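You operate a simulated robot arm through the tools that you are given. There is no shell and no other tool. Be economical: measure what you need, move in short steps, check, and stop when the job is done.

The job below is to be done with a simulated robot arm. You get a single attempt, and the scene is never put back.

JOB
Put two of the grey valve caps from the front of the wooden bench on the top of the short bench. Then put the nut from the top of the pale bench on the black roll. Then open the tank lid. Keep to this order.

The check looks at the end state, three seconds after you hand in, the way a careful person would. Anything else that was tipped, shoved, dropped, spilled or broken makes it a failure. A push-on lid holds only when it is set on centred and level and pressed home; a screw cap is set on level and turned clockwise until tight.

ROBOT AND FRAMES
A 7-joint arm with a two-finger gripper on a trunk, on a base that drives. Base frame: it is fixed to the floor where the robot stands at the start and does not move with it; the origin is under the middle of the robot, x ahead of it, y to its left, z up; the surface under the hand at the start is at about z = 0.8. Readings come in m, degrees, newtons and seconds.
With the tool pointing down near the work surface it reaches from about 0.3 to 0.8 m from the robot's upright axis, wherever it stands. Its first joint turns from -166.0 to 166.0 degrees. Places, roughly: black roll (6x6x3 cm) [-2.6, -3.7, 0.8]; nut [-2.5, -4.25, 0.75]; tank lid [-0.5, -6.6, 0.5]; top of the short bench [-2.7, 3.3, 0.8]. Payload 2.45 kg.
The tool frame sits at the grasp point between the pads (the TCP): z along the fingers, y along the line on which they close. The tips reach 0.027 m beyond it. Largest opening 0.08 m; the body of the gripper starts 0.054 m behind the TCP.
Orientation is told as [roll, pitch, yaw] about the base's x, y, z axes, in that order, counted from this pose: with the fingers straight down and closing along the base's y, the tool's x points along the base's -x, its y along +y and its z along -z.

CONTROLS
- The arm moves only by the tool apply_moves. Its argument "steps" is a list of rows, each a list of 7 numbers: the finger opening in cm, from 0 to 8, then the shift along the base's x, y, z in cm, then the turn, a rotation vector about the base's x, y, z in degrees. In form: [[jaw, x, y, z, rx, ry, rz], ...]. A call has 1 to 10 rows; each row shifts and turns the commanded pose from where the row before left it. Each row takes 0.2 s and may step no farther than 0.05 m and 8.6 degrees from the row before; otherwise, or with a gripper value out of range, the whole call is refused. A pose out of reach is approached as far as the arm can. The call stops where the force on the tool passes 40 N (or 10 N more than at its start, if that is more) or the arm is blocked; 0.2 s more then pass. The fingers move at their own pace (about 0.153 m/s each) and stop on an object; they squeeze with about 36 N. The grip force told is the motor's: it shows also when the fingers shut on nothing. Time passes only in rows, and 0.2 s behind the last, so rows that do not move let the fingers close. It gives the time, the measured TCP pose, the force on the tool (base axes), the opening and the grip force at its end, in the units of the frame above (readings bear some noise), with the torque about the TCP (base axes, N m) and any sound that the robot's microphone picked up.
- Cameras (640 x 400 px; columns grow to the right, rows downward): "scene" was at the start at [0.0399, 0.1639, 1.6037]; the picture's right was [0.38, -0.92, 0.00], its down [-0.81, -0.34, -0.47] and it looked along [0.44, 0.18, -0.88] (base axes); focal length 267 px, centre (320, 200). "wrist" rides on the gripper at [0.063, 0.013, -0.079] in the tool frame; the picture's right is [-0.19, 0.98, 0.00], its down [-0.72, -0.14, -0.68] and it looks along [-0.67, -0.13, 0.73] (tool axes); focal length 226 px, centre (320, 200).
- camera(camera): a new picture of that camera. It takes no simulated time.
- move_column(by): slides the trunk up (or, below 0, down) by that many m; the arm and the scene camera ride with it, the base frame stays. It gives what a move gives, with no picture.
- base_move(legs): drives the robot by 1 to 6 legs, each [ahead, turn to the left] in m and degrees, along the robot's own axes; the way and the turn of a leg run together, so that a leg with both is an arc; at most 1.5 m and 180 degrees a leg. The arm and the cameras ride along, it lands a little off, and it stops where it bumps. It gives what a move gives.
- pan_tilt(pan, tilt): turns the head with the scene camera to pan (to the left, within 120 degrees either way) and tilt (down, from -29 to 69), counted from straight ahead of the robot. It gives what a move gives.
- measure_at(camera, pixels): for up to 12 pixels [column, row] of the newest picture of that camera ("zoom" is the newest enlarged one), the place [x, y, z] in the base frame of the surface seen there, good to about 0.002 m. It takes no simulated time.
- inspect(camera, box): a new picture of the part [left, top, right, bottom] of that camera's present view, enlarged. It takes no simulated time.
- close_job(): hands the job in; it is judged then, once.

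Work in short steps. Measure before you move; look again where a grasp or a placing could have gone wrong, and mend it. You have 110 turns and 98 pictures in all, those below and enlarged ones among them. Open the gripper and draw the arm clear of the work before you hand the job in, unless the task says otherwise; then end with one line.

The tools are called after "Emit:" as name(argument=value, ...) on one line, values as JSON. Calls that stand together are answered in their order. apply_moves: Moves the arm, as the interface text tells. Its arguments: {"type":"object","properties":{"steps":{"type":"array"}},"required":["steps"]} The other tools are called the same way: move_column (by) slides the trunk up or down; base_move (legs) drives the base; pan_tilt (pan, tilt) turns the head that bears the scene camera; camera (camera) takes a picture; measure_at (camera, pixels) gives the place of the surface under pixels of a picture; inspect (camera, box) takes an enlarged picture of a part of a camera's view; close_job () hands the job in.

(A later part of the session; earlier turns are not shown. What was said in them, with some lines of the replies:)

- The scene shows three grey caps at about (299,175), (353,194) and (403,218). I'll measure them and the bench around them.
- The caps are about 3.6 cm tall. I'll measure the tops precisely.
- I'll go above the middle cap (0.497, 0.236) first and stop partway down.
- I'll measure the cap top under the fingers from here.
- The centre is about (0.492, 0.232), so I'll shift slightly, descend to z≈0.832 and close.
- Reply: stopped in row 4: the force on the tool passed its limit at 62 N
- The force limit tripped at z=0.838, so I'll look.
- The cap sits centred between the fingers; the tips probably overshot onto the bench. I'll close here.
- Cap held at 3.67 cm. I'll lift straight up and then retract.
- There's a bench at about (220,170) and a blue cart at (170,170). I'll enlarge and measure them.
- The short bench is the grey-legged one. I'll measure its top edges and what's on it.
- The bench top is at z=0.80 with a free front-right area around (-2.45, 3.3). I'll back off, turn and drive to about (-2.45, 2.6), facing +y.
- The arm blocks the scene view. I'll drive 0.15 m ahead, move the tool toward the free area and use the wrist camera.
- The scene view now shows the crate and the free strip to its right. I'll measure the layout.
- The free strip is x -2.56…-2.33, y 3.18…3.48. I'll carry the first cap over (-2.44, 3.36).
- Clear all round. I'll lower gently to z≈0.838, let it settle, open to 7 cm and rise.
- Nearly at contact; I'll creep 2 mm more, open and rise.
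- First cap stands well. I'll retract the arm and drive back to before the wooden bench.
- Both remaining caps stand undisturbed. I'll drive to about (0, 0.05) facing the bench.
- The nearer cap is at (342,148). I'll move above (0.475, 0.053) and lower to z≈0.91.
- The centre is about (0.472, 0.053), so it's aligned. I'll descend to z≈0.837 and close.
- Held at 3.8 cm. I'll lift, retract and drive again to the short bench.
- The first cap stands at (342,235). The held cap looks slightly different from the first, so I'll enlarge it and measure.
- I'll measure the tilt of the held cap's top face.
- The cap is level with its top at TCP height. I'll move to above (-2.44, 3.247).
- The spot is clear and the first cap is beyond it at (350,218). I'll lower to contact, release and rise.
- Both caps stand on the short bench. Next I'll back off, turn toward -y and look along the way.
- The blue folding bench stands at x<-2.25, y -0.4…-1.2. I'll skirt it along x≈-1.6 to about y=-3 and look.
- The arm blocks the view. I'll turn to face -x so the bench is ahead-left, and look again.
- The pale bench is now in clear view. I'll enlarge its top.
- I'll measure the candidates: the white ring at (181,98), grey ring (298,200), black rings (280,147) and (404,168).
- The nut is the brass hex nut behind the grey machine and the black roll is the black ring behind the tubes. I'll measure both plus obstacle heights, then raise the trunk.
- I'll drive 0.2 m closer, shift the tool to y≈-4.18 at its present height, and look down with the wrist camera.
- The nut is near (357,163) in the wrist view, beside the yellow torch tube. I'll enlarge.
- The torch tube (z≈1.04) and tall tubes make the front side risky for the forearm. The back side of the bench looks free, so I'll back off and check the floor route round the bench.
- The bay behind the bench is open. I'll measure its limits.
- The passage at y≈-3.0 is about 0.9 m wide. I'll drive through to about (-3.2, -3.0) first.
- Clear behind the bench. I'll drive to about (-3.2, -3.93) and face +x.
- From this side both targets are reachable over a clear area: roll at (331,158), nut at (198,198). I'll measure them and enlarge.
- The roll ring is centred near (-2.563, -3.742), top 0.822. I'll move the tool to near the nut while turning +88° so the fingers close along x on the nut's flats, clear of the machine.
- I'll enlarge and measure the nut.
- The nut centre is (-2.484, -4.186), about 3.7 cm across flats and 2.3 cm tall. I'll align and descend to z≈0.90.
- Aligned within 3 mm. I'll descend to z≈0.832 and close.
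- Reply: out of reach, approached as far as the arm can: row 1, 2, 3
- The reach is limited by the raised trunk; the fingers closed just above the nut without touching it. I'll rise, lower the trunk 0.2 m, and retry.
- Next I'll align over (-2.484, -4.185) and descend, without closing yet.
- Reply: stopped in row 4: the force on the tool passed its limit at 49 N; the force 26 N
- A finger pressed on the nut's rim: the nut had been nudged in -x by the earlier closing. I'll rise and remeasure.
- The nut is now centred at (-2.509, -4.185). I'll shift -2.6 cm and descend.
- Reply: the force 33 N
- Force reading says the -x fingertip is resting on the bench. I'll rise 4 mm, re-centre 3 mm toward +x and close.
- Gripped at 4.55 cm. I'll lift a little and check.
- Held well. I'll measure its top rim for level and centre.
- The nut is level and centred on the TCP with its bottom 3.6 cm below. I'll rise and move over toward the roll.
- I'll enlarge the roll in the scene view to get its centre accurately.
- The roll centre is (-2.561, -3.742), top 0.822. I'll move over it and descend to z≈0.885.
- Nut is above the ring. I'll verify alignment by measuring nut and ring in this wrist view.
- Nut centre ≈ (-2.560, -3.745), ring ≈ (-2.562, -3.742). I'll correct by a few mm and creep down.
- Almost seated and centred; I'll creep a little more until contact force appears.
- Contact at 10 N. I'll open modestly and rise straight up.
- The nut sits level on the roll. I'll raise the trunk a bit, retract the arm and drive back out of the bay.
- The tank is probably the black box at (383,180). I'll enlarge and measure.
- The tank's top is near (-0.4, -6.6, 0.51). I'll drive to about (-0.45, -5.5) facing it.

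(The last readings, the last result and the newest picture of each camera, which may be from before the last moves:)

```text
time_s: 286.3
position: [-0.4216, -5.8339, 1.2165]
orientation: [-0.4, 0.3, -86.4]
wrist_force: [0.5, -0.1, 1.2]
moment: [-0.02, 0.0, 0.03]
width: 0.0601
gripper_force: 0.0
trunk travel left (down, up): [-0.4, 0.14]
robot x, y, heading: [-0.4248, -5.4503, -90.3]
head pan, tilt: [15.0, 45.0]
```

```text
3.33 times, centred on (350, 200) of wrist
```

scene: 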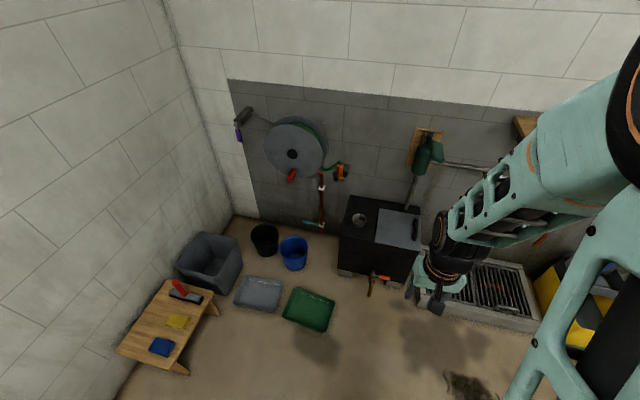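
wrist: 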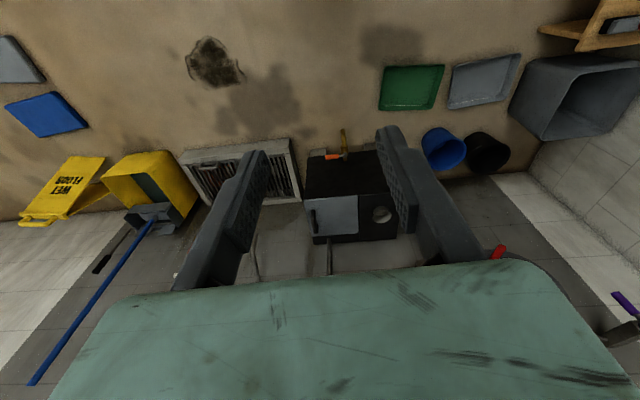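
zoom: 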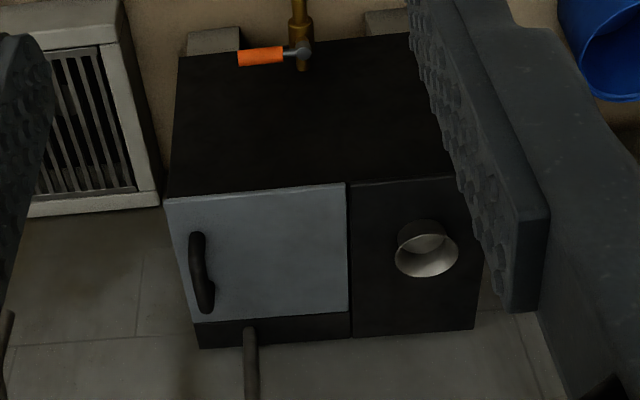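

The lid is the grey panel with a dark handle on its -x side, hinge evidently along the middle seam. I'll measure it.

Emit:
measure_at(camera="zoom", pixels=[[166, 198], [345, 184], [193, 320], [348, 310], [196, 240], [200, 270], [207, 305], [270, 250], [425, 240], [425, 268], [250, 335], [345, 240]])

Emit:
measure_at(camera="scene", pixels=[[379, 210], [377, 242], [409, 248], [408, 220], [406, 228], [405, 238], [366, 215], [372, 270], [384, 278], [407, 205]])

```text
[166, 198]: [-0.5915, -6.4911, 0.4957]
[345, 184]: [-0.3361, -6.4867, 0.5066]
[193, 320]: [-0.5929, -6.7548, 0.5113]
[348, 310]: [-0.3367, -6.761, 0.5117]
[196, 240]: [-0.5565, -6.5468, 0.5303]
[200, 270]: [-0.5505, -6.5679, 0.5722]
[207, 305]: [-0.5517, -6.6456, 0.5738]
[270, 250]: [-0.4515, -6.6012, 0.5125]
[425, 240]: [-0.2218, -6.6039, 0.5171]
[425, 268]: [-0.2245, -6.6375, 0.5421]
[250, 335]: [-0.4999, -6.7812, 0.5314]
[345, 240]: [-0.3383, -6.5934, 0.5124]
```

```text
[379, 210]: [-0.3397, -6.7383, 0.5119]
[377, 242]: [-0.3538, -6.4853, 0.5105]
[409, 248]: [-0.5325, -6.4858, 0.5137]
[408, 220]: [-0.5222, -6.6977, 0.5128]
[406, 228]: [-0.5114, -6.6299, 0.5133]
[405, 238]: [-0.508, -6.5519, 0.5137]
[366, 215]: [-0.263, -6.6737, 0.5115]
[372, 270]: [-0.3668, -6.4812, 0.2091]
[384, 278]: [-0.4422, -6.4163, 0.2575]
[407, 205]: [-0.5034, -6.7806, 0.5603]
```

The lid spans x -0.593…-0.337 with the hinge at x≈-0.337 and a handle bar along y at x≈-0.552, top z≈0.573. I'll lower the trunk 0.35 m and drive 0.5 m closer after checking the tray clearance.

Emit:
measure_at(camera="scene", pixels=[[285, 318], [325, 330], [335, 300], [372, 295], [388, 277], [420, 312]])

Emit:
move_column(by=-0.35)

Emit:
base_move(legs=[[0.48, 0]])

Emit:
camera(camera="wrist")

Emit:
camera(camera="scene")

```text
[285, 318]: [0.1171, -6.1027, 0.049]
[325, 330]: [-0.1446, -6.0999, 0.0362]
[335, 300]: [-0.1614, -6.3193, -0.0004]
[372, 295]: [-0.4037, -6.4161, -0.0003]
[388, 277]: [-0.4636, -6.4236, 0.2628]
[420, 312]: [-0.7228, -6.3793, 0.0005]
```

```text
time_s: 289.7
position: [-0.4193, -5.8353, 0.8665]
orientation: [-0.4, 0.3, -86.4]
wrist_force: [0.3, 0.0, -0.4]
moment: [0.02, 0.03, 0.04]
width: 0.0601
gripper_force: 0.0
trunk travel left (down, up): [-0.05, 0.49]
robot x, y, heading: [-0.4249, -5.4547, -90.4]
head pan, tilt: [15.0, 45.0]
```

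```text
time_s: 292.6
position: [-0.4209, -6.3145, 0.8682]
orientation: [-0.4, 0.3, -86.2]
wrist_force: [0.9, 0.2, -0.2]
moment: [0.0, 0.03, 0.02]
width: 0.0599
gripper_force: 0.0
trunk travel left (down, up): [-0.05, 0.49]
robot x, y, heading: [-0.4246, -5.9311, -90.4]
head pan, tilt: [15.0, 45.0]
```

```text
34 pictures are left
```

wrist: 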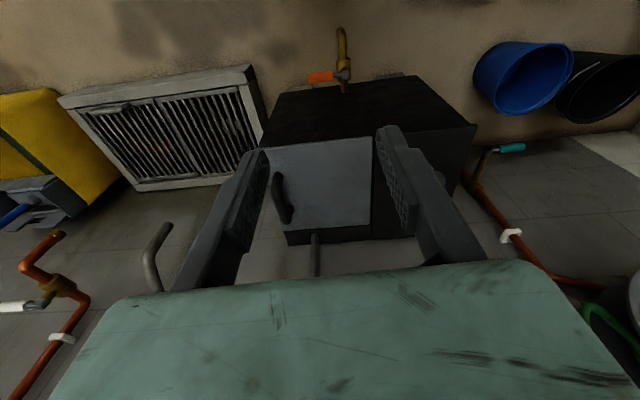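

```text
33 pictures are left
```

scene: 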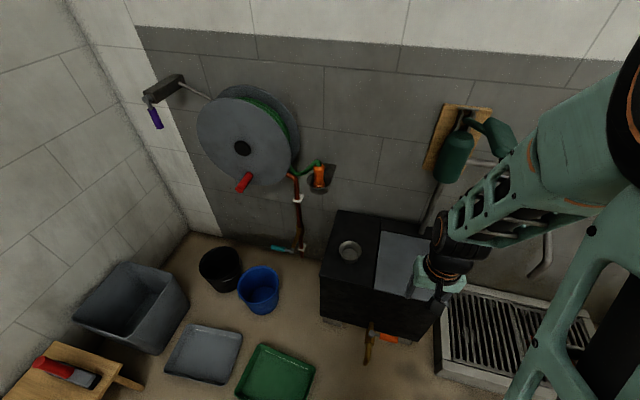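

No bump. I'll move above the handle at (-0.552, -6.595), z≈0.70, and look.

Emit:
apply_moves(steps=[[7, -2.2, -4.5, 0, 0, 0, -3.8], [7, -2.2, -4.5, 0, 0, 0, 0], [7, -2.2, -4.5, 0, 0, 0, 0], [7, -2.2, -4.5, 0, 0, 0, 0], [7, -2.2, -4.5, -3, 0, 0, 0], [7, -2.1, -4.5, -3.5, 0, 0, 0], [7, 0, -1, -4.5, 0, 0, 0], [7, 0, 0, -4, 0, 0, 0], [7, 0, 0, 0, 0, 0, 0]])

Emit:
camera(camera="wrist")

Emit:
camera(camera="scene")

```text
refused: row 5 steps farther than a row can; nothing moved
```

```text
32 pictures are left
```

wrist: 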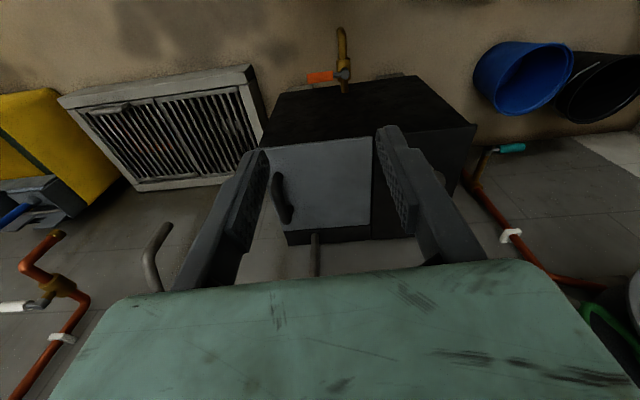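

```text
31 pictures are left
```

scene: 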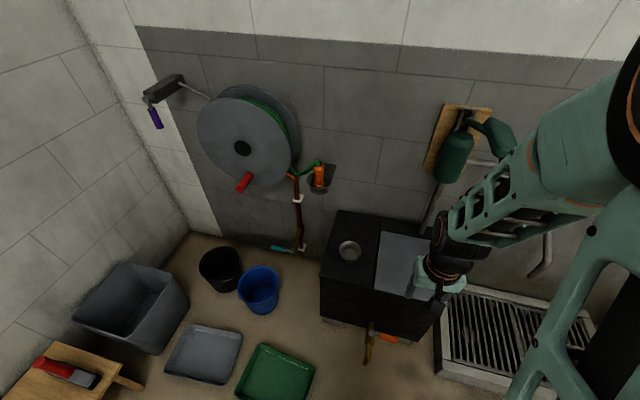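

The call was refused for step size; I'll split it up.

Emit:
apply_moves(steps=[[7, -2.2, -4.3, 0, 0, 0, -3.8], [7, -2.2, -4.3, 0, 0, 0, 0], [7, -2.2, -4.3, 0, 0, 0, 0], [7, -2.2, -4.3, 0, 0, 0, 0], [7, -2.2, -4.3, 0, 0, 0, 0], [7, -2.1, -4.3, 0, 0, 0, 0], [7, 0, -2.2, -4, 0, 0, 0], [7, 0, 0, -4.5, 0, 0, 0], [7, 0, 0, -4.5, 0, 0, 0], [7, 0, 0, -3, 0, 0, 0]])

Emit:
camera(camera="wrist")

```text
time_s: 294.2
position: [-0.6291, -6.516, 0.7404]
orientation: [12.6, 11.8, -88.2]
wrist_force: [4.6, 0.9, 5.7]
moment: [-0.15, 0.46, 0.05]
width: 0.0697
gripper_force: 0.0
trunk travel left (down, up): [-0.05, 0.49]
robot x, y, heading: [-0.4242, -5.9281, -90.1]
head pan, tilt: [15.0, 45.0]
stopped in row 8: the arm was blocked; the commanded pose is now the measured one
```

```text
30 pictures are left
```

wrist: 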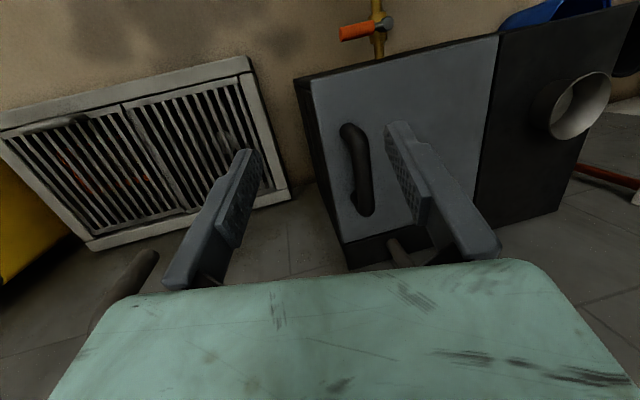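

The arm was blocked and tilted, so I'll look at what it met.

Emit:
camera(camera="scene")

```text
29 pictures are left
```

scene: 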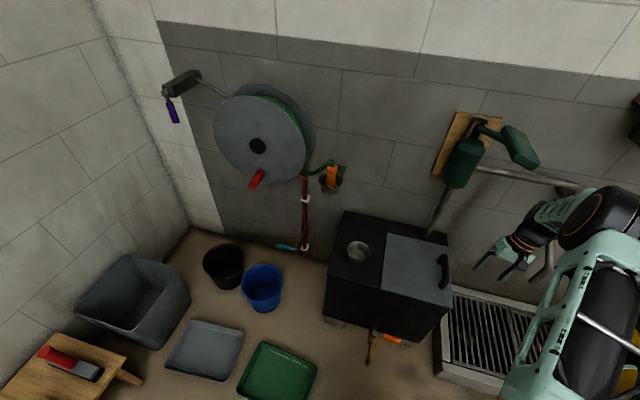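

The hand or wrist met the wall spout pipe near (545,260)/(580,190). I'll measure the pipe before backing off.

Emit:
measure_at(camera="scene", pixels=[[500, 172], [530, 178], [560, 184], [548, 262], [535, 278], [575, 190], [510, 250], [478, 266], [555, 215], [443, 270], [445, 215], [435, 235]])

Emit:
inspect(camera="scene", box=[430, 150, 640, 300])

```text
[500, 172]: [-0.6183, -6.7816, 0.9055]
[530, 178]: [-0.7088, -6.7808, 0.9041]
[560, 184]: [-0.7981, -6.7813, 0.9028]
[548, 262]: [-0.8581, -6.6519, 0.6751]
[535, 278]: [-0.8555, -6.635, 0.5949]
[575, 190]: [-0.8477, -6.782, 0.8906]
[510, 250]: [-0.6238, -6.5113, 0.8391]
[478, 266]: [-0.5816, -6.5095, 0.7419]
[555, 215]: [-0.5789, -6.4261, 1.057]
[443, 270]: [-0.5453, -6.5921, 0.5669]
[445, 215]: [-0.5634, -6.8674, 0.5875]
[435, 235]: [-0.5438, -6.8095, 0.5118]
```

```text
2.67 times, centred on (535, 225) of scene
```

zoom: 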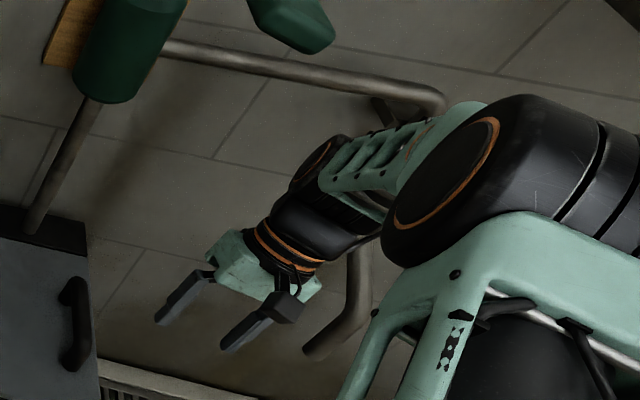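

The green gun head at (520,147) also sticks out from the wall. I'll measure it and the wrist joint to find the contact.

Emit:
measure_at(camera="scene", pixels=[[520, 147], [535, 163], [503, 130], [485, 128], [463, 160], [545, 213], [552, 205], [580, 190], [590, 215], [525, 225]])

Emit:
apply_moves(steps=[[7, 2, 3, 0, 0, 0, 0], [7, 2, 4, 1, 0, 0, 0], [7, 2, 4, 1, 0, 0, 0], [7, 2, 4, 1, 0, 0, 0]])

Emit:
camera(camera="scene")

```text
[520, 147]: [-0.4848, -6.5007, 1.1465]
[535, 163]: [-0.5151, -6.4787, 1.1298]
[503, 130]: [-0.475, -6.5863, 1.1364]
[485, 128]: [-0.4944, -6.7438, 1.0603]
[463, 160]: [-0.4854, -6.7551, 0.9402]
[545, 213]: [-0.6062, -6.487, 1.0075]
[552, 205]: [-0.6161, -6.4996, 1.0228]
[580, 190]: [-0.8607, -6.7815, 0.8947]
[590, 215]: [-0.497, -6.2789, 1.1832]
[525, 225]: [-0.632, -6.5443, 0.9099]
```

```text
time_s: 294.5
position: [-0.6288, -6.5732, 0.697]
orientation: [9.1, 12.0, -91.1]
wrist_force: [5.6, -3.6, 3.8]
moment: [0.21, 0.51, 0.12]
width: 0.0696
gripper_force: 0.1
trunk travel left (down, up): [-0.05, 0.49]
robot x, y, heading: [-0.4233, -5.9565, -91.2]
head pan, tilt: [15.0, 45.0]
stopped in row 1: the arm was blocked; the commanded pose is now the measured one
```

```text
27 pictures are left
```

scene: 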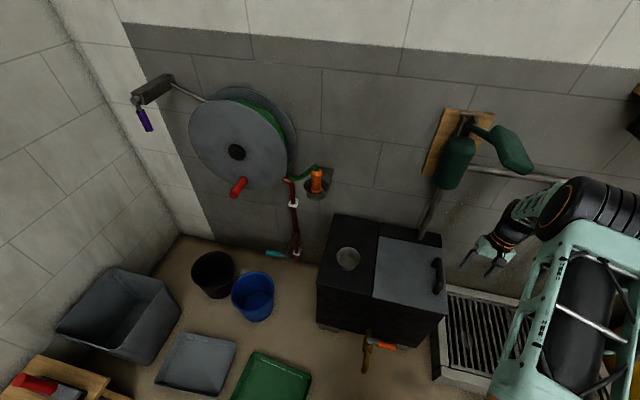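

The forearm is pressing against the gun head (z≈1.13, protruding to y≈-6.48) from its -x side. I'll relieve by easing toward -x, then back the base.

Emit:
apply_moves(steps=[[7, -2, 0, 0, 0, 0, 0], [7, -2, 0, 0, 0, 0, 0], [7, 0, 0, 0, 0, 0, 0]])

```text
time_s: 295.3
position: [-0.6823, -6.5435, 0.6988]
orientation: [10.8, 11.9, -90.6]
wrist_force: [-1.4, 0.0, -1.0]
moment: [0.0, -0.03, -0.01]
width: 0.07
gripper_force: 0.1
trunk travel left (down, up): [-0.05, 0.49]
robot x, y, heading: [-0.4259, -5.9321, -90.6]
head pan, tilt: [15.0, 45.0]
```

Forces are gone, so it's free. I'll back the base 0.45 m and look at the gun.

Emit:
base_move(legs=[[-0.45, 0]])

Emit:
camera(camera="scene")

```text
time_s: 298.0
position: [-0.6785, -6.0974, 0.7005]
orientation: [10.7, 11.8, -90.9]
wrist_force: [-0.2, -0.9, 0.6]
moment: [-0.02, 0.02, -0.02]
width: 0.0698
gripper_force: 0.1
trunk travel left (down, up): [-0.05, 0.49]
robot x, y, heading: [-0.4146, -5.491, -90.6]
head pan, tilt: [15.0, 45.0]
```

```text
26 pictures are left
```

scene: 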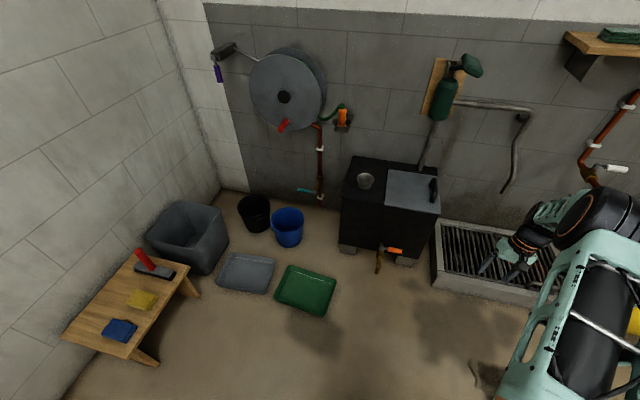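

I'll compare the gun head's position now with the earlier measurements.

Emit:
inspect(camera="scene", box=[400, 40, 560, 220])

Emit:
measure_at(camera="scene", pixels=[[470, 65], [478, 70], [460, 68], [455, 70], [445, 100], [521, 110], [505, 190], [433, 190]])

```text
2.22 times, centred on (480, 130) of scene
```

zoom: 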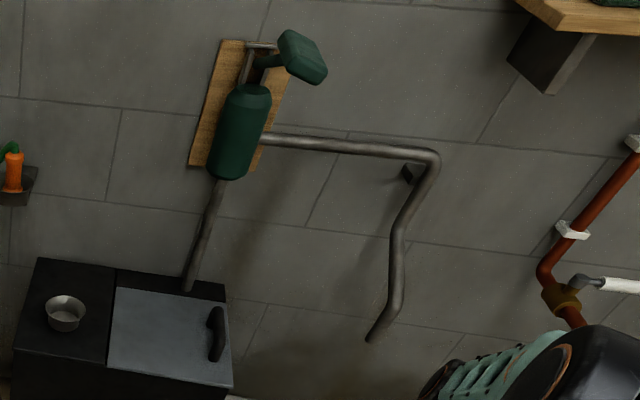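

```text
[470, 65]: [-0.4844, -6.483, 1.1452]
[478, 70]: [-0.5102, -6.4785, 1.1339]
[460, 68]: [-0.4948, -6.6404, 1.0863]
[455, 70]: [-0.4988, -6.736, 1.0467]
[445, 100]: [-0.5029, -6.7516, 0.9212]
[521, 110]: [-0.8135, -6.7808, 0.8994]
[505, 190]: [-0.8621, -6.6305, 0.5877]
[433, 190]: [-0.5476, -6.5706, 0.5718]
```

The pump handle is unmoved (same coordinates). The right way is to get low first and then move in underneath it: level the tool, go to x≈-0.552, z≈0.64 here, then drive in.

Emit:
apply_moves(steps=[[7, 2, 0, 0, -5.9, 5.4, 0], [7, 2, 0, 0, -5.9, 5.4, 0], [7, 3, 0, -2, 0, 0, 0], [7, 3, 0, -2, 0, 0, 0], [7, 2.7, 0, -2.2, 0, 0, 0], [7, 0, 0, 0, 0, 0, 0]])

Emit:
camera(camera="scene")

```text
time_s: 299.4
position: [-0.5525, -6.0985, 0.6368]
orientation: [0.1, -0.3, -91.7]
wrist_force: [1.0, 0.8, 0.2]
moment: [0.0, 0.01, 0.01]
width: 0.0701
gripper_force: 0.0
trunk travel left (down, up): [-0.05, 0.49]
robot x, y, heading: [-0.4179, -5.4911, -90.6]
head pan, tilt: [15.0, 45.0]
```

```text
24 pictures are left
```

scene: 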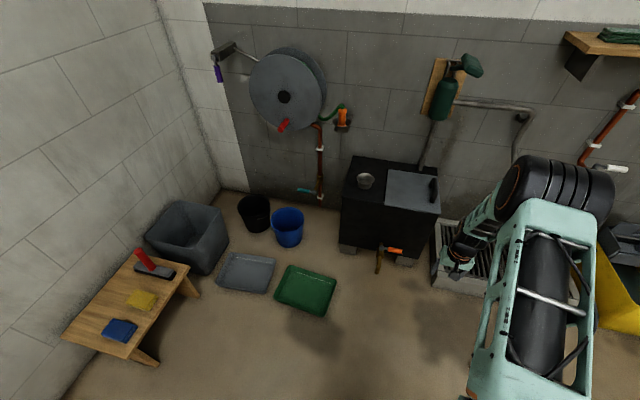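

Tool is level. I'll measure the arm's upper links to make sure they pass under or beside the pump handle.

Emit:
measure_at(camera="scene", pixels=[[505, 180], [515, 200], [545, 165], [590, 180], [490, 215], [475, 235], [460, 250], [500, 240]])

```text
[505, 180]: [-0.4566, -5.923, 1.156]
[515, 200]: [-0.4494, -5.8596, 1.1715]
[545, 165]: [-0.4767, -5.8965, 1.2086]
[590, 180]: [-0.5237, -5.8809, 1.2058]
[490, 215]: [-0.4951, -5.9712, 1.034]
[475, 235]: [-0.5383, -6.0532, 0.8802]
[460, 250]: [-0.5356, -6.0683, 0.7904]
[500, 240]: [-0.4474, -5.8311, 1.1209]
```

The elbow would come close to the pump handle if I drive fully in, so I'll drive only 0.37 m and extend the arm the rest.

Emit:
base_move(legs=[[0.37, 0]])

Emit:
camera(camera="wrist")

Emit:
camera(camera="scene")

```text
time_s: 301.8
position: [-0.5572, -6.4741, 0.6383]
orientation: [0.1, -0.4, -91.8]
wrist_force: [0.2, 0.1, -0.3]
moment: [-0.03, 0.01, -0.01]
width: 0.07
gripper_force: 0.0
trunk travel left (down, up): [-0.05, 0.49]
robot x, y, heading: [-0.4224, -5.8671, -90.8]
head pan, tilt: [15.0, 45.0]
```

```text
23 pictures are left
```

wrist: 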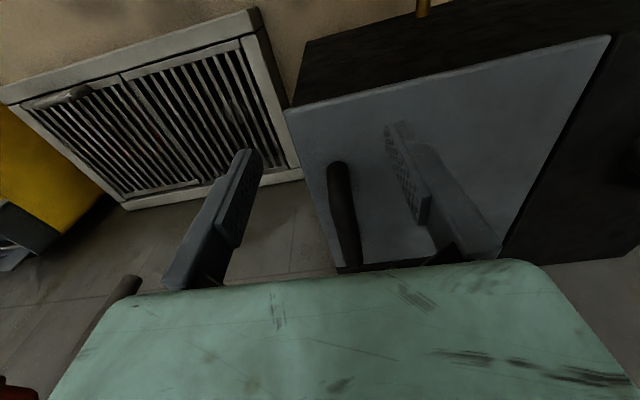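

```text
22 pictures are left
```

scene: 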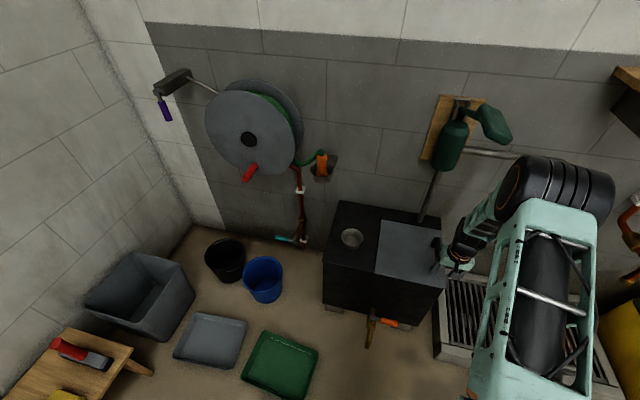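

I'll measure the handle bar in the wrist view.

Emit:
measure_at(camera="wrist", pixels=[[337, 168], [340, 190], [343, 215], [347, 240], [350, 262], [330, 200], [353, 200], [400, 120], [337, 163]])

```text
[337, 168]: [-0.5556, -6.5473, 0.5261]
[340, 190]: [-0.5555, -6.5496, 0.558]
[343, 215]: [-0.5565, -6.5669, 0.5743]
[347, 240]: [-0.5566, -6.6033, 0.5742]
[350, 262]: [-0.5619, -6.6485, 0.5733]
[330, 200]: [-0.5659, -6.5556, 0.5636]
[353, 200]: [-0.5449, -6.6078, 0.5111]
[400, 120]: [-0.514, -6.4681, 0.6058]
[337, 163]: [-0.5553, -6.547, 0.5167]
```

The handle is at x≈-0.556, y -6.547…-6.66, top 0.574. I'll extend to y=-6.60, lower to z≈0.562 and close.

Emit:
apply_moves(steps=[[7, 0.1, -4.2, 0, 0, 0, 0], [7, 0, -4.2, 0, 0, 0, 0], [7, 0, -4.2, 0, 0, 0, 0], [7, 0, 0, 0, 0, 0, 0], [7, 0, 0, -3, 0, 0, 0], [7, 0, 0, -3, 0, 0, 0], [7, 0, 0, -1.6, 0, 0, 0], [7, 0, 0, 0, 0, 0, 0]])

Emit:
camera(camera="wrist")

```text
time_s: 303.6
position: [-0.5553, -6.6032, 0.5604]
orientation: [0.0, -0.3, -91.8]
wrist_force: [0.3, 0.6, 0.1]
moment: [0.04, 0.01, 0.01]
width: 0.07
gripper_force: 0.0
trunk travel left (down, up): [-0.05, 0.49]
robot x, y, heading: [-0.4219, -5.867, -90.8]
head pan, tilt: [15.0, 45.0]
```

```text
21 pictures are left
```

wrist: 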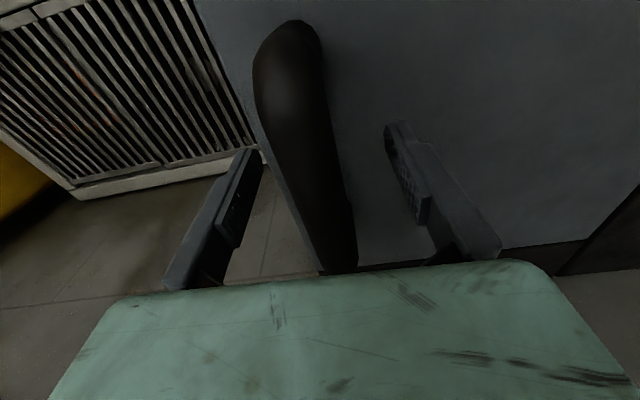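

The handle lies between the fingers with no contact. I'll close.

Emit:
apply_moves(steps=[[4, 0, 0, 0, 0, 0, 0], [1, 0, 0, 0, 0, 0, 0], [1, 0, 0, 0, 0, 0, 0], [1, 0, 0, 0, 0, 0, 0]])

```text
time_s: 304.6
position: [-0.5571, -6.6033, 0.5617]
orientation: [0.1, -0.4, -91.8]
wrist_force: [-9.1, -0.8, -1.7]
moment: [-0.07, 0.06, 0.87]
width: 0.0238
gripper_force: 45.1
trunk travel left (down, up): [-0.05, 0.49]
robot x, y, heading: [-0.4208, -5.8682, -91.0]
head pan, tilt: [15.0, 45.0]
```

Gripped at 2.4 cm. I'll lift along the hinge arc for the first 16° and check the forces.

Emit:
apply_moves(steps=[[1, 1.0, 0, 3.0, 0, 8, 0], [1, 1.42, 0, 2.84, 0, 8, 0], [1, 0, 0, 0, 0, 0, 0]])

Emit:
camera(camera="scene")

```text
time_s: 305.4
position: [-0.5338, -6.6022, 0.6201]
orientation: [-16.1, -1.2, -91.8]
wrist_force: [-27.4, -23.1, 12.5]
moment: [-0.4, -0.09, 0.97]
width: 0.0239
gripper_force: 44.9
trunk travel left (down, up): [-0.05, 0.49]
robot x, y, heading: [-0.4214, -5.8681, -90.5]
head pan, tilt: [15.0, 45.0]
```

```text
20 pictures are left
```

scene: 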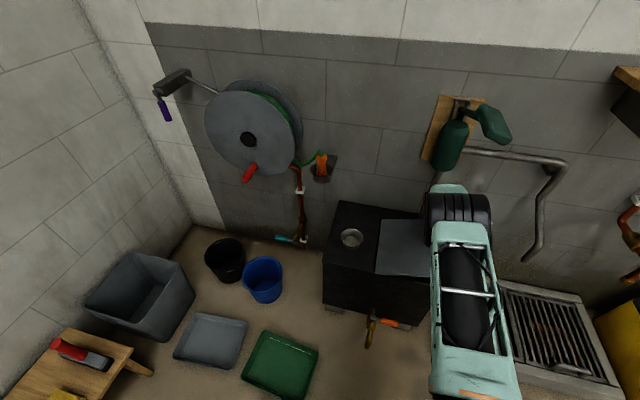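

The lid is turning (16°), with some side force. I'll relieve slightly toward -x/-y and go on 16° more.

Emit:
apply_moves(steps=[[1, -0.3, -0.3, 0, 0, 0, 0], [1, 1.6, 0, 2.62, 0, 8, 0], [1, 0, 0, 0, 0, 0, 0]])

Emit:
measure_at(camera="scene", pixels=[[440, 195], [470, 200], [430, 210], [490, 215], [400, 245], [380, 270], [425, 275]])

```text
time_s: 306.2
position: [-0.5201, -6.6015, 0.6443]
orientation: [-23.8, -1.1, -91.5]
wrist_force: [-11.2, -15.3, 6.4]
moment: [-0.12, -0.18, 0.92]
width: 0.0236
gripper_force: 45.0
trunk travel left (down, up): [-0.05, 0.49]
robot x, y, heading: [-0.4215, -5.8682, -90.7]
head pan, tilt: [15.0, 45.0]
```

```text
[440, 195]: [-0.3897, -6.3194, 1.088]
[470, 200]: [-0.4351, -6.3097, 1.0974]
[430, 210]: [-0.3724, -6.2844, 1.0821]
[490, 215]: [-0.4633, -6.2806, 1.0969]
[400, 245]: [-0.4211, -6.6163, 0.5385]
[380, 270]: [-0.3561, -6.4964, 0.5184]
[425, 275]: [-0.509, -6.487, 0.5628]
```

Going well; forces fell. I'll continue to about 48°.

Emit:
apply_moves(steps=[[1, 2.05, -0.1, 2.33, 0, 8, 0], [1, 2.4, -0.1, 2.02, 0, 8, 0], [1, 2.65, 0, 1.65, 0, 8, 0], [1, 0, 0, 0, 0, 0, 0]])

Emit:
camera(camera="scene")

```text
time_s: 306.9
position: [-0.4715, -6.6018, 0.6933]
orientation: [-42.6, -1.2, -91.5]
wrist_force: [-5.3, 8.3, 5.3]
moment: [0.21, -0.34, 0.94]
width: 0.0237
gripper_force: 45.1
trunk travel left (down, up): [-0.05, 0.49]
robot x, y, heading: [-0.4234, -5.8649, -90.8]
head pan, tilt: [15.0, 45.0]
stopped in row 3: the force on the tool passed its limit at 41 N (the readings are from after the stop); the commanded pose is now the measured one
```

```text
19 pictures are left
```

scene: 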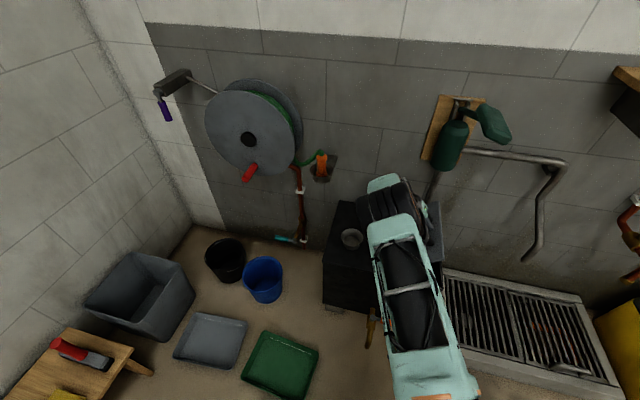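

About 42° open, forces low after the stop. I'll continue with the refitted hinge (-0.337, 0.51), pausing between steps.

Emit:
apply_moves(steps=[[1, 1.35, 0, 0.85, 0, 4, 0], [1, 1.36, 0, 0.8, 0, 4, 0], [1, 1.43, 0, 0.67, 0, 4, 0], [1, 1.45, 0, 0.63, 0, 4, 0], [1, 0, 0, 0, 0, 0, 0]])

```text
time_s: 308.1
position: [-0.4131, -6.6011, 0.7251]
orientation: [-58.7, -1.9, -90.9]
wrist_force: [-13.0, 0.2, 33.0]
moment: [1.12, 0.02, -0.52]
width: 0.0236
gripper_force: 45.1
trunk travel left (down, up): [-0.05, 0.49]
robot x, y, heading: [-0.4211, -5.8697, -90.9]
head pan, tilt: [15.0, 45.0]
```

The residual force is purely radial outward, so the true arc is a bit wider. I'll shift 4 mm outward and continue.

Emit:
apply_moves(steps=[[1, -0.13, 0, 0.38, 0, 0, 0], [1, 1.55, 0, 0.48, 0, 4, 0], [1, 1.56, 0, 0.38, 0, 4, 0], [1, 0, 0, 0, 0, 0, 0]])

Emit:
camera(camera="scene")

```text
time_s: 309.1
position: [-0.3822, -6.6033, 0.7345]
orientation: [-66.5, -1.7, -90.6]
wrist_force: [-1.1, 0.0, 5.8]
moment: [0.13, -0.24, 1.46]
width: 0.0238
gripper_force: 45.0
trunk travel left (down, up): [-0.05, 0.49]
robot x, y, heading: [-0.426, -5.8667, -90.7]
head pan, tilt: [15.0, 45.0]
```

```text
18 pictures are left
```

scene: 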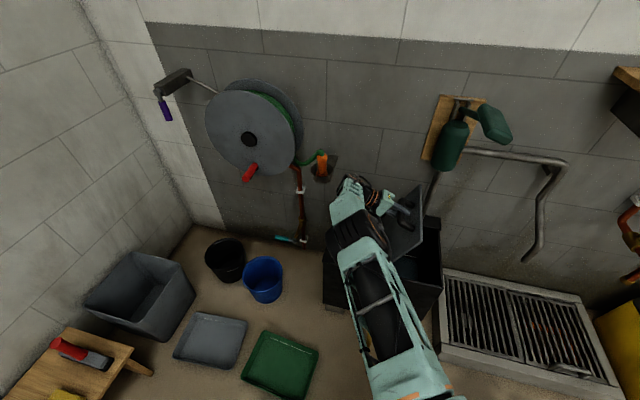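

The lid is at ~67°, forces low. I'll continue to about 90°, first checking the wrist's clearance to the wall items.

Emit:
measure_at(camera="scene", pixels=[[348, 183], [340, 195], [375, 200], [320, 165], [350, 240], [392, 195]])

Emit:
apply_moves(steps=[[1, 1.6, 0, 0.27, 0, 4, 0], [1, 1.6, 0, 0.16, 0, 4, 0], [1, 0, 0, 0, 0, 0, 0], [1, 1.62, 0, 0.05, 0, 4, 0], [1, 1.62, 0, -0.07, 0, 4, 0], [1, 0, 0, 0, 0, 0, 0]])

```text
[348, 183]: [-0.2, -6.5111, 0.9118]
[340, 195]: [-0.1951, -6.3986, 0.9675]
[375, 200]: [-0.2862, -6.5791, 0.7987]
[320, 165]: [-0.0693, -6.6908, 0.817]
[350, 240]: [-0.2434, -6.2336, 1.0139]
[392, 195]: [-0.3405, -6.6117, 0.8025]
```

```text
time_s: 310.4
position: [-0.3258, -6.5807, 0.7401]
orientation: [-82.2, -1.4, -89.8]
wrist_force: [-1.1, -23.1, -17.4]
moment: [0.53, -0.03, 0.8]
width: 0.0236
gripper_force: 45.5
out of reach, approached as far as the arm can: row 2, 4, 5
trunk travel left (down, up): [-0.05, 0.49]
robot x, y, heading: [-0.4255, -5.869, -90.6]
head pan, tilt: [15.0, 45.0]
stopped in row 6: the force on the tool passed its limit at 53 N (the readings are from after the stop); the commanded pose is now the measured one
```

At 82° the arm nears its reach limit. I'll loosen the fingers slightly (bar still captured) to see whether the lid holds by itself.

Emit:
apply_moves(steps=[[4.5, 0, 0, 0, 0, 0, 0], [4.5, 0, 0, 0, 0, 0, 0], [4.5, 0, 0, 0, 0, 0, 0]])

Emit:
camera(camera="wrist")

Emit:
inspect(camera="scene", box=[300, 150, 480, 300])

```text
time_s: 311.2
position: [-0.3239, -6.5776, 0.744]
orientation: [-82.4, -1.6, -90.0]
wrist_force: [0.1, 0.0, 0.4]
moment: [0.0, -0.03, 0.01]
width: 0.045
gripper_force: 0.0
trunk travel left (down, up): [-0.05, 0.49]
robot x, y, heading: [-0.4206, -5.8667, -90.6]
head pan, tilt: [15.0, 45.0]
```

```text
17 pictures are left
```

wrist: 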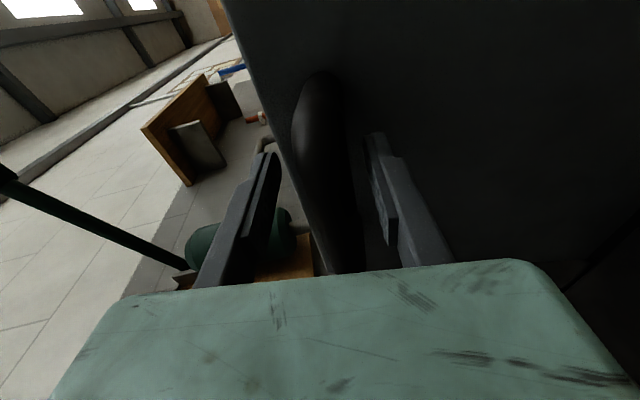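

```text
2.67 times, centred on (390, 225) of scene
```

zoom: 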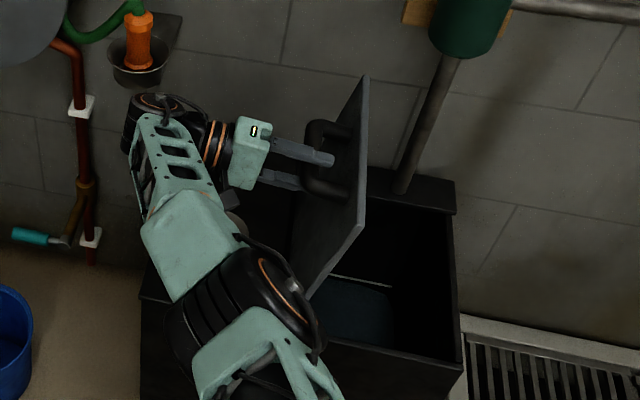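

Tool force is zero and the lid stands by itself. I'll measure its angle.

Emit:
measure_at(camera="zoom", pixels=[[365, 85], [362, 130], [360, 200], [335, 255], [318, 280], [300, 250], [340, 110], [330, 200]])

```text
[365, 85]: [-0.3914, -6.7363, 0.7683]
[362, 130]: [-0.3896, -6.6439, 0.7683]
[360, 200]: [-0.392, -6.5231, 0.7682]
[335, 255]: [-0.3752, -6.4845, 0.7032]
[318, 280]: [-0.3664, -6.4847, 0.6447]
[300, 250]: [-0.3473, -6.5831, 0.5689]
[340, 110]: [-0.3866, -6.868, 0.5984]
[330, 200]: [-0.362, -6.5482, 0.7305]
```

It holds by itself at about 78°. I'll regrip and pull it gently a few cm further toward vertical, letting the bar swivel in the grip so the arm stays in reach.

Emit:
apply_moves(steps=[[1, 0, 0, 0, 0, 0, 0], [1, 0, 0, 0, 0, 0, 0], [1, 0, 0, 0, 0, 0, 0], [1, 1, 0, 0, 0, -2, 0], [1, 1, 0, 0, 0, -2, 0], [1, 0, 0, 0, 0, 0, 0]])

```text
time_s: 312.7
position: [-0.3064, -6.5777, 0.7397]
orientation: [-78.1, -1.3, -89.9]
wrist_force: [-2.3, -18.5, -14.3]
moment: [0.45, -0.12, 1.06]
width: 0.0235
gripper_force: 44.3
trunk travel left (down, up): [-0.05, 0.49]
robot x, y, heading: [-0.4226, -5.8639, -90.8]
head pan, tilt: [15.0, 45.0]
stopped in row 6: the force on the tool passed its limit at 40 N (the readings are from after the stop); the commanded pose is now the measured one
```

It moved 1.8 cm. I'll ease z and y slightly and pull a bit more, then look.

Emit:
apply_moves(steps=[[1, 0, -0.3, -0.25, 0, 0, 0], [1, 0.8, 0, -0.05, 0, -2, 0], [1, 0.8, 0, -0.05, 0, -2, 0], [1, 0, 0, 0, 0, 0, 0]])

Emit:
inspect(camera="scene", box=[300, 150, 480, 300])

```text
time_s: 313.7
position: [-0.2915, -6.5758, 0.7394]
orientation: [-74.2, -1.4, -90.1]
wrist_force: [-9.1, -29.4, -17.6]
moment: [0.74, 1.03, -0.04]
width: 0.0239
gripper_force: 45.2
out of reach, approached as far as the arm can: row 1
trunk travel left (down, up): [-0.05, 0.49]
robot x, y, heading: [-0.4264, -5.8692, -90.9]
head pan, tilt: [15.0, 45.0]
```

```text
2.67 times, centred on (390, 225) of scene
```

zoom: 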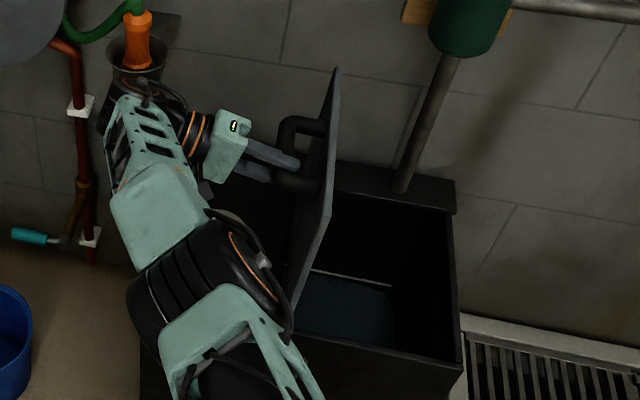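

The lid is nearer vertical now, but the wrist is nearing the orange nozzle, so I stop. I'll measure the lid and then open the fingers.

Emit:
measure_at(camera="zoom", pixels=[[336, 75], [332, 140], [330, 205], [310, 260], [135, 50], [140, 75], [125, 85], [155, 100]])

Emit:
apply_moves(steps=[[5, 0, 0, 0, 0, 0, 0], [5, 0, 0, 0, 0, 0, 0], [5, 0, 0, 0, 0, 0, 0]])

Emit:
inspect(camera="scene", box=[300, 150, 480, 300])

```text
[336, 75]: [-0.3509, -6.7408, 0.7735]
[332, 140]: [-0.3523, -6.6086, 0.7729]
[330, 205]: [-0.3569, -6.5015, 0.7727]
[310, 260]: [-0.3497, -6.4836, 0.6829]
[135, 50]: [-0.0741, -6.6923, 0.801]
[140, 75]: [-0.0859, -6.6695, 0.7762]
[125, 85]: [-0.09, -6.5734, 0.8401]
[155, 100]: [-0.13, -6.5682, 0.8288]
```

```text
time_s: 314.5
position: [-0.2917, -6.5739, 0.7414]
orientation: [-74.2, -1.6, -90.2]
wrist_force: [-0.1, 0.2, 0.1]
moment: [-0.01, -0.01, 0.0]
width: 0.0503
gripper_force: 0.0
trunk travel left (down, up): [-0.05, 0.49]
robot x, y, heading: [-0.4224, -5.867, -90.7]
head pan, tilt: [15.0, 45.0]
```

```text
2.67 times, centred on (390, 225) of scene
```

zoom: 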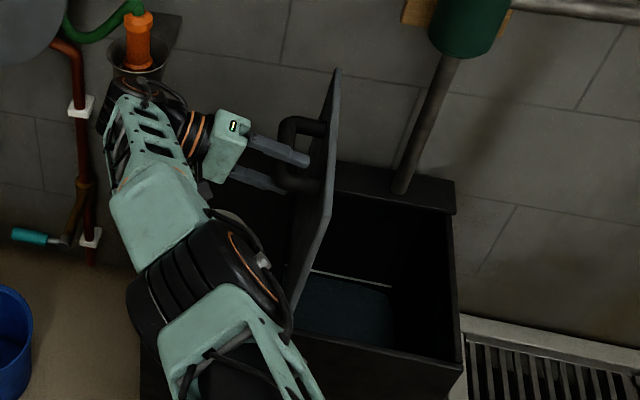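

The lid stays at ~87° by itself. The fingers straddle the bar, so I'll slide out along the bar toward +y, away from the nozzle.

Emit:
apply_moves(steps=[[5, 0, 1.5, 0, 0, 0, 0], [5, 0, 2, 0, 0, 0, 0], [5, 0, 2, 0, 0, 0, 0], [5, 0, 2, 0, 0, 0, 0], [5, 0, 2, 0, 0, 0, 0], [5, 0, 2, 0, 0, 0, 0]])

Emit:
inspect(camera="scene", box=[300, 150, 480, 300])

```text
time_s: 315.9
position: [-0.2905, -6.4617, 0.7414]
orientation: [-74.2, -1.6, -90.2]
wrist_force: [0.3, -0.2, 0.4]
moment: [0.0, -0.01, 0.0]
width: 0.0499
gripper_force: 0.0
trunk travel left (down, up): [-0.05, 0.49]
robot x, y, heading: [-0.425, -5.8661, -90.5]
head pan, tilt: [15.0, 45.0]
```

```text
2.67 times, centred on (390, 225) of scene
```

zoom: 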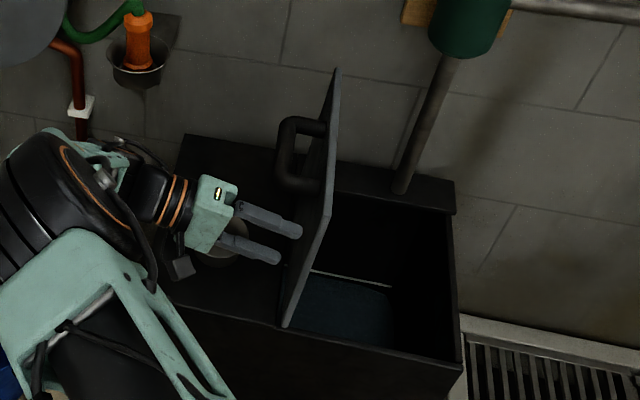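

Clear of the handle and the lid still stands. I'll back the base 0.4 m and take a final look.

Emit:
base_move(legs=[[-0.4, 0]])

Emit:
camera(camera="scene")

```text
time_s: 318.3
position: [-0.2841, -6.0836, 0.7413]
orientation: [-74.1, -1.5, -89.9]
wrist_force: [-1.2, 0.1, -0.3]
moment: [0.03, -0.02, -0.01]
width: 0.05
gripper_force: 0.0
trunk travel left (down, up): [-0.05, 0.49]
robot x, y, heading: [-0.4208, -5.4922, -90.5]
head pan, tilt: [15.0, 45.0]
```

```text
12 pictures are left
```

scene: 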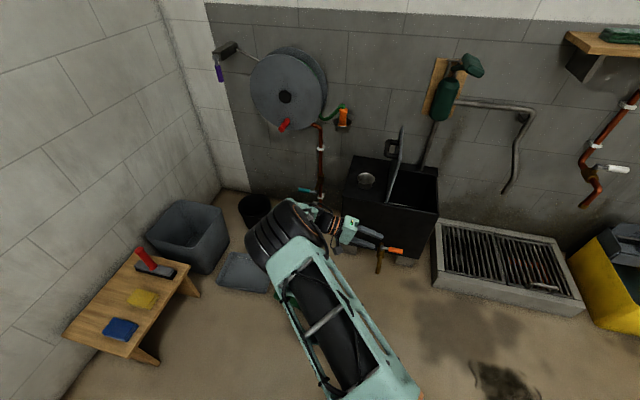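

The lid stands open at about 87° by itself, the cup and surroundings are undisturbed, and the gripper is open and clear. I'll hand the job in.

Emit:
close_job()

```text
The job is handed in.
```

I put two grey valve caps on the short bench, then the nut on the black roll, then opened the tank lid; it stands at about 87° by itself. On the way the arm pressed against the hand pump above the tank; its measured position didn't change.
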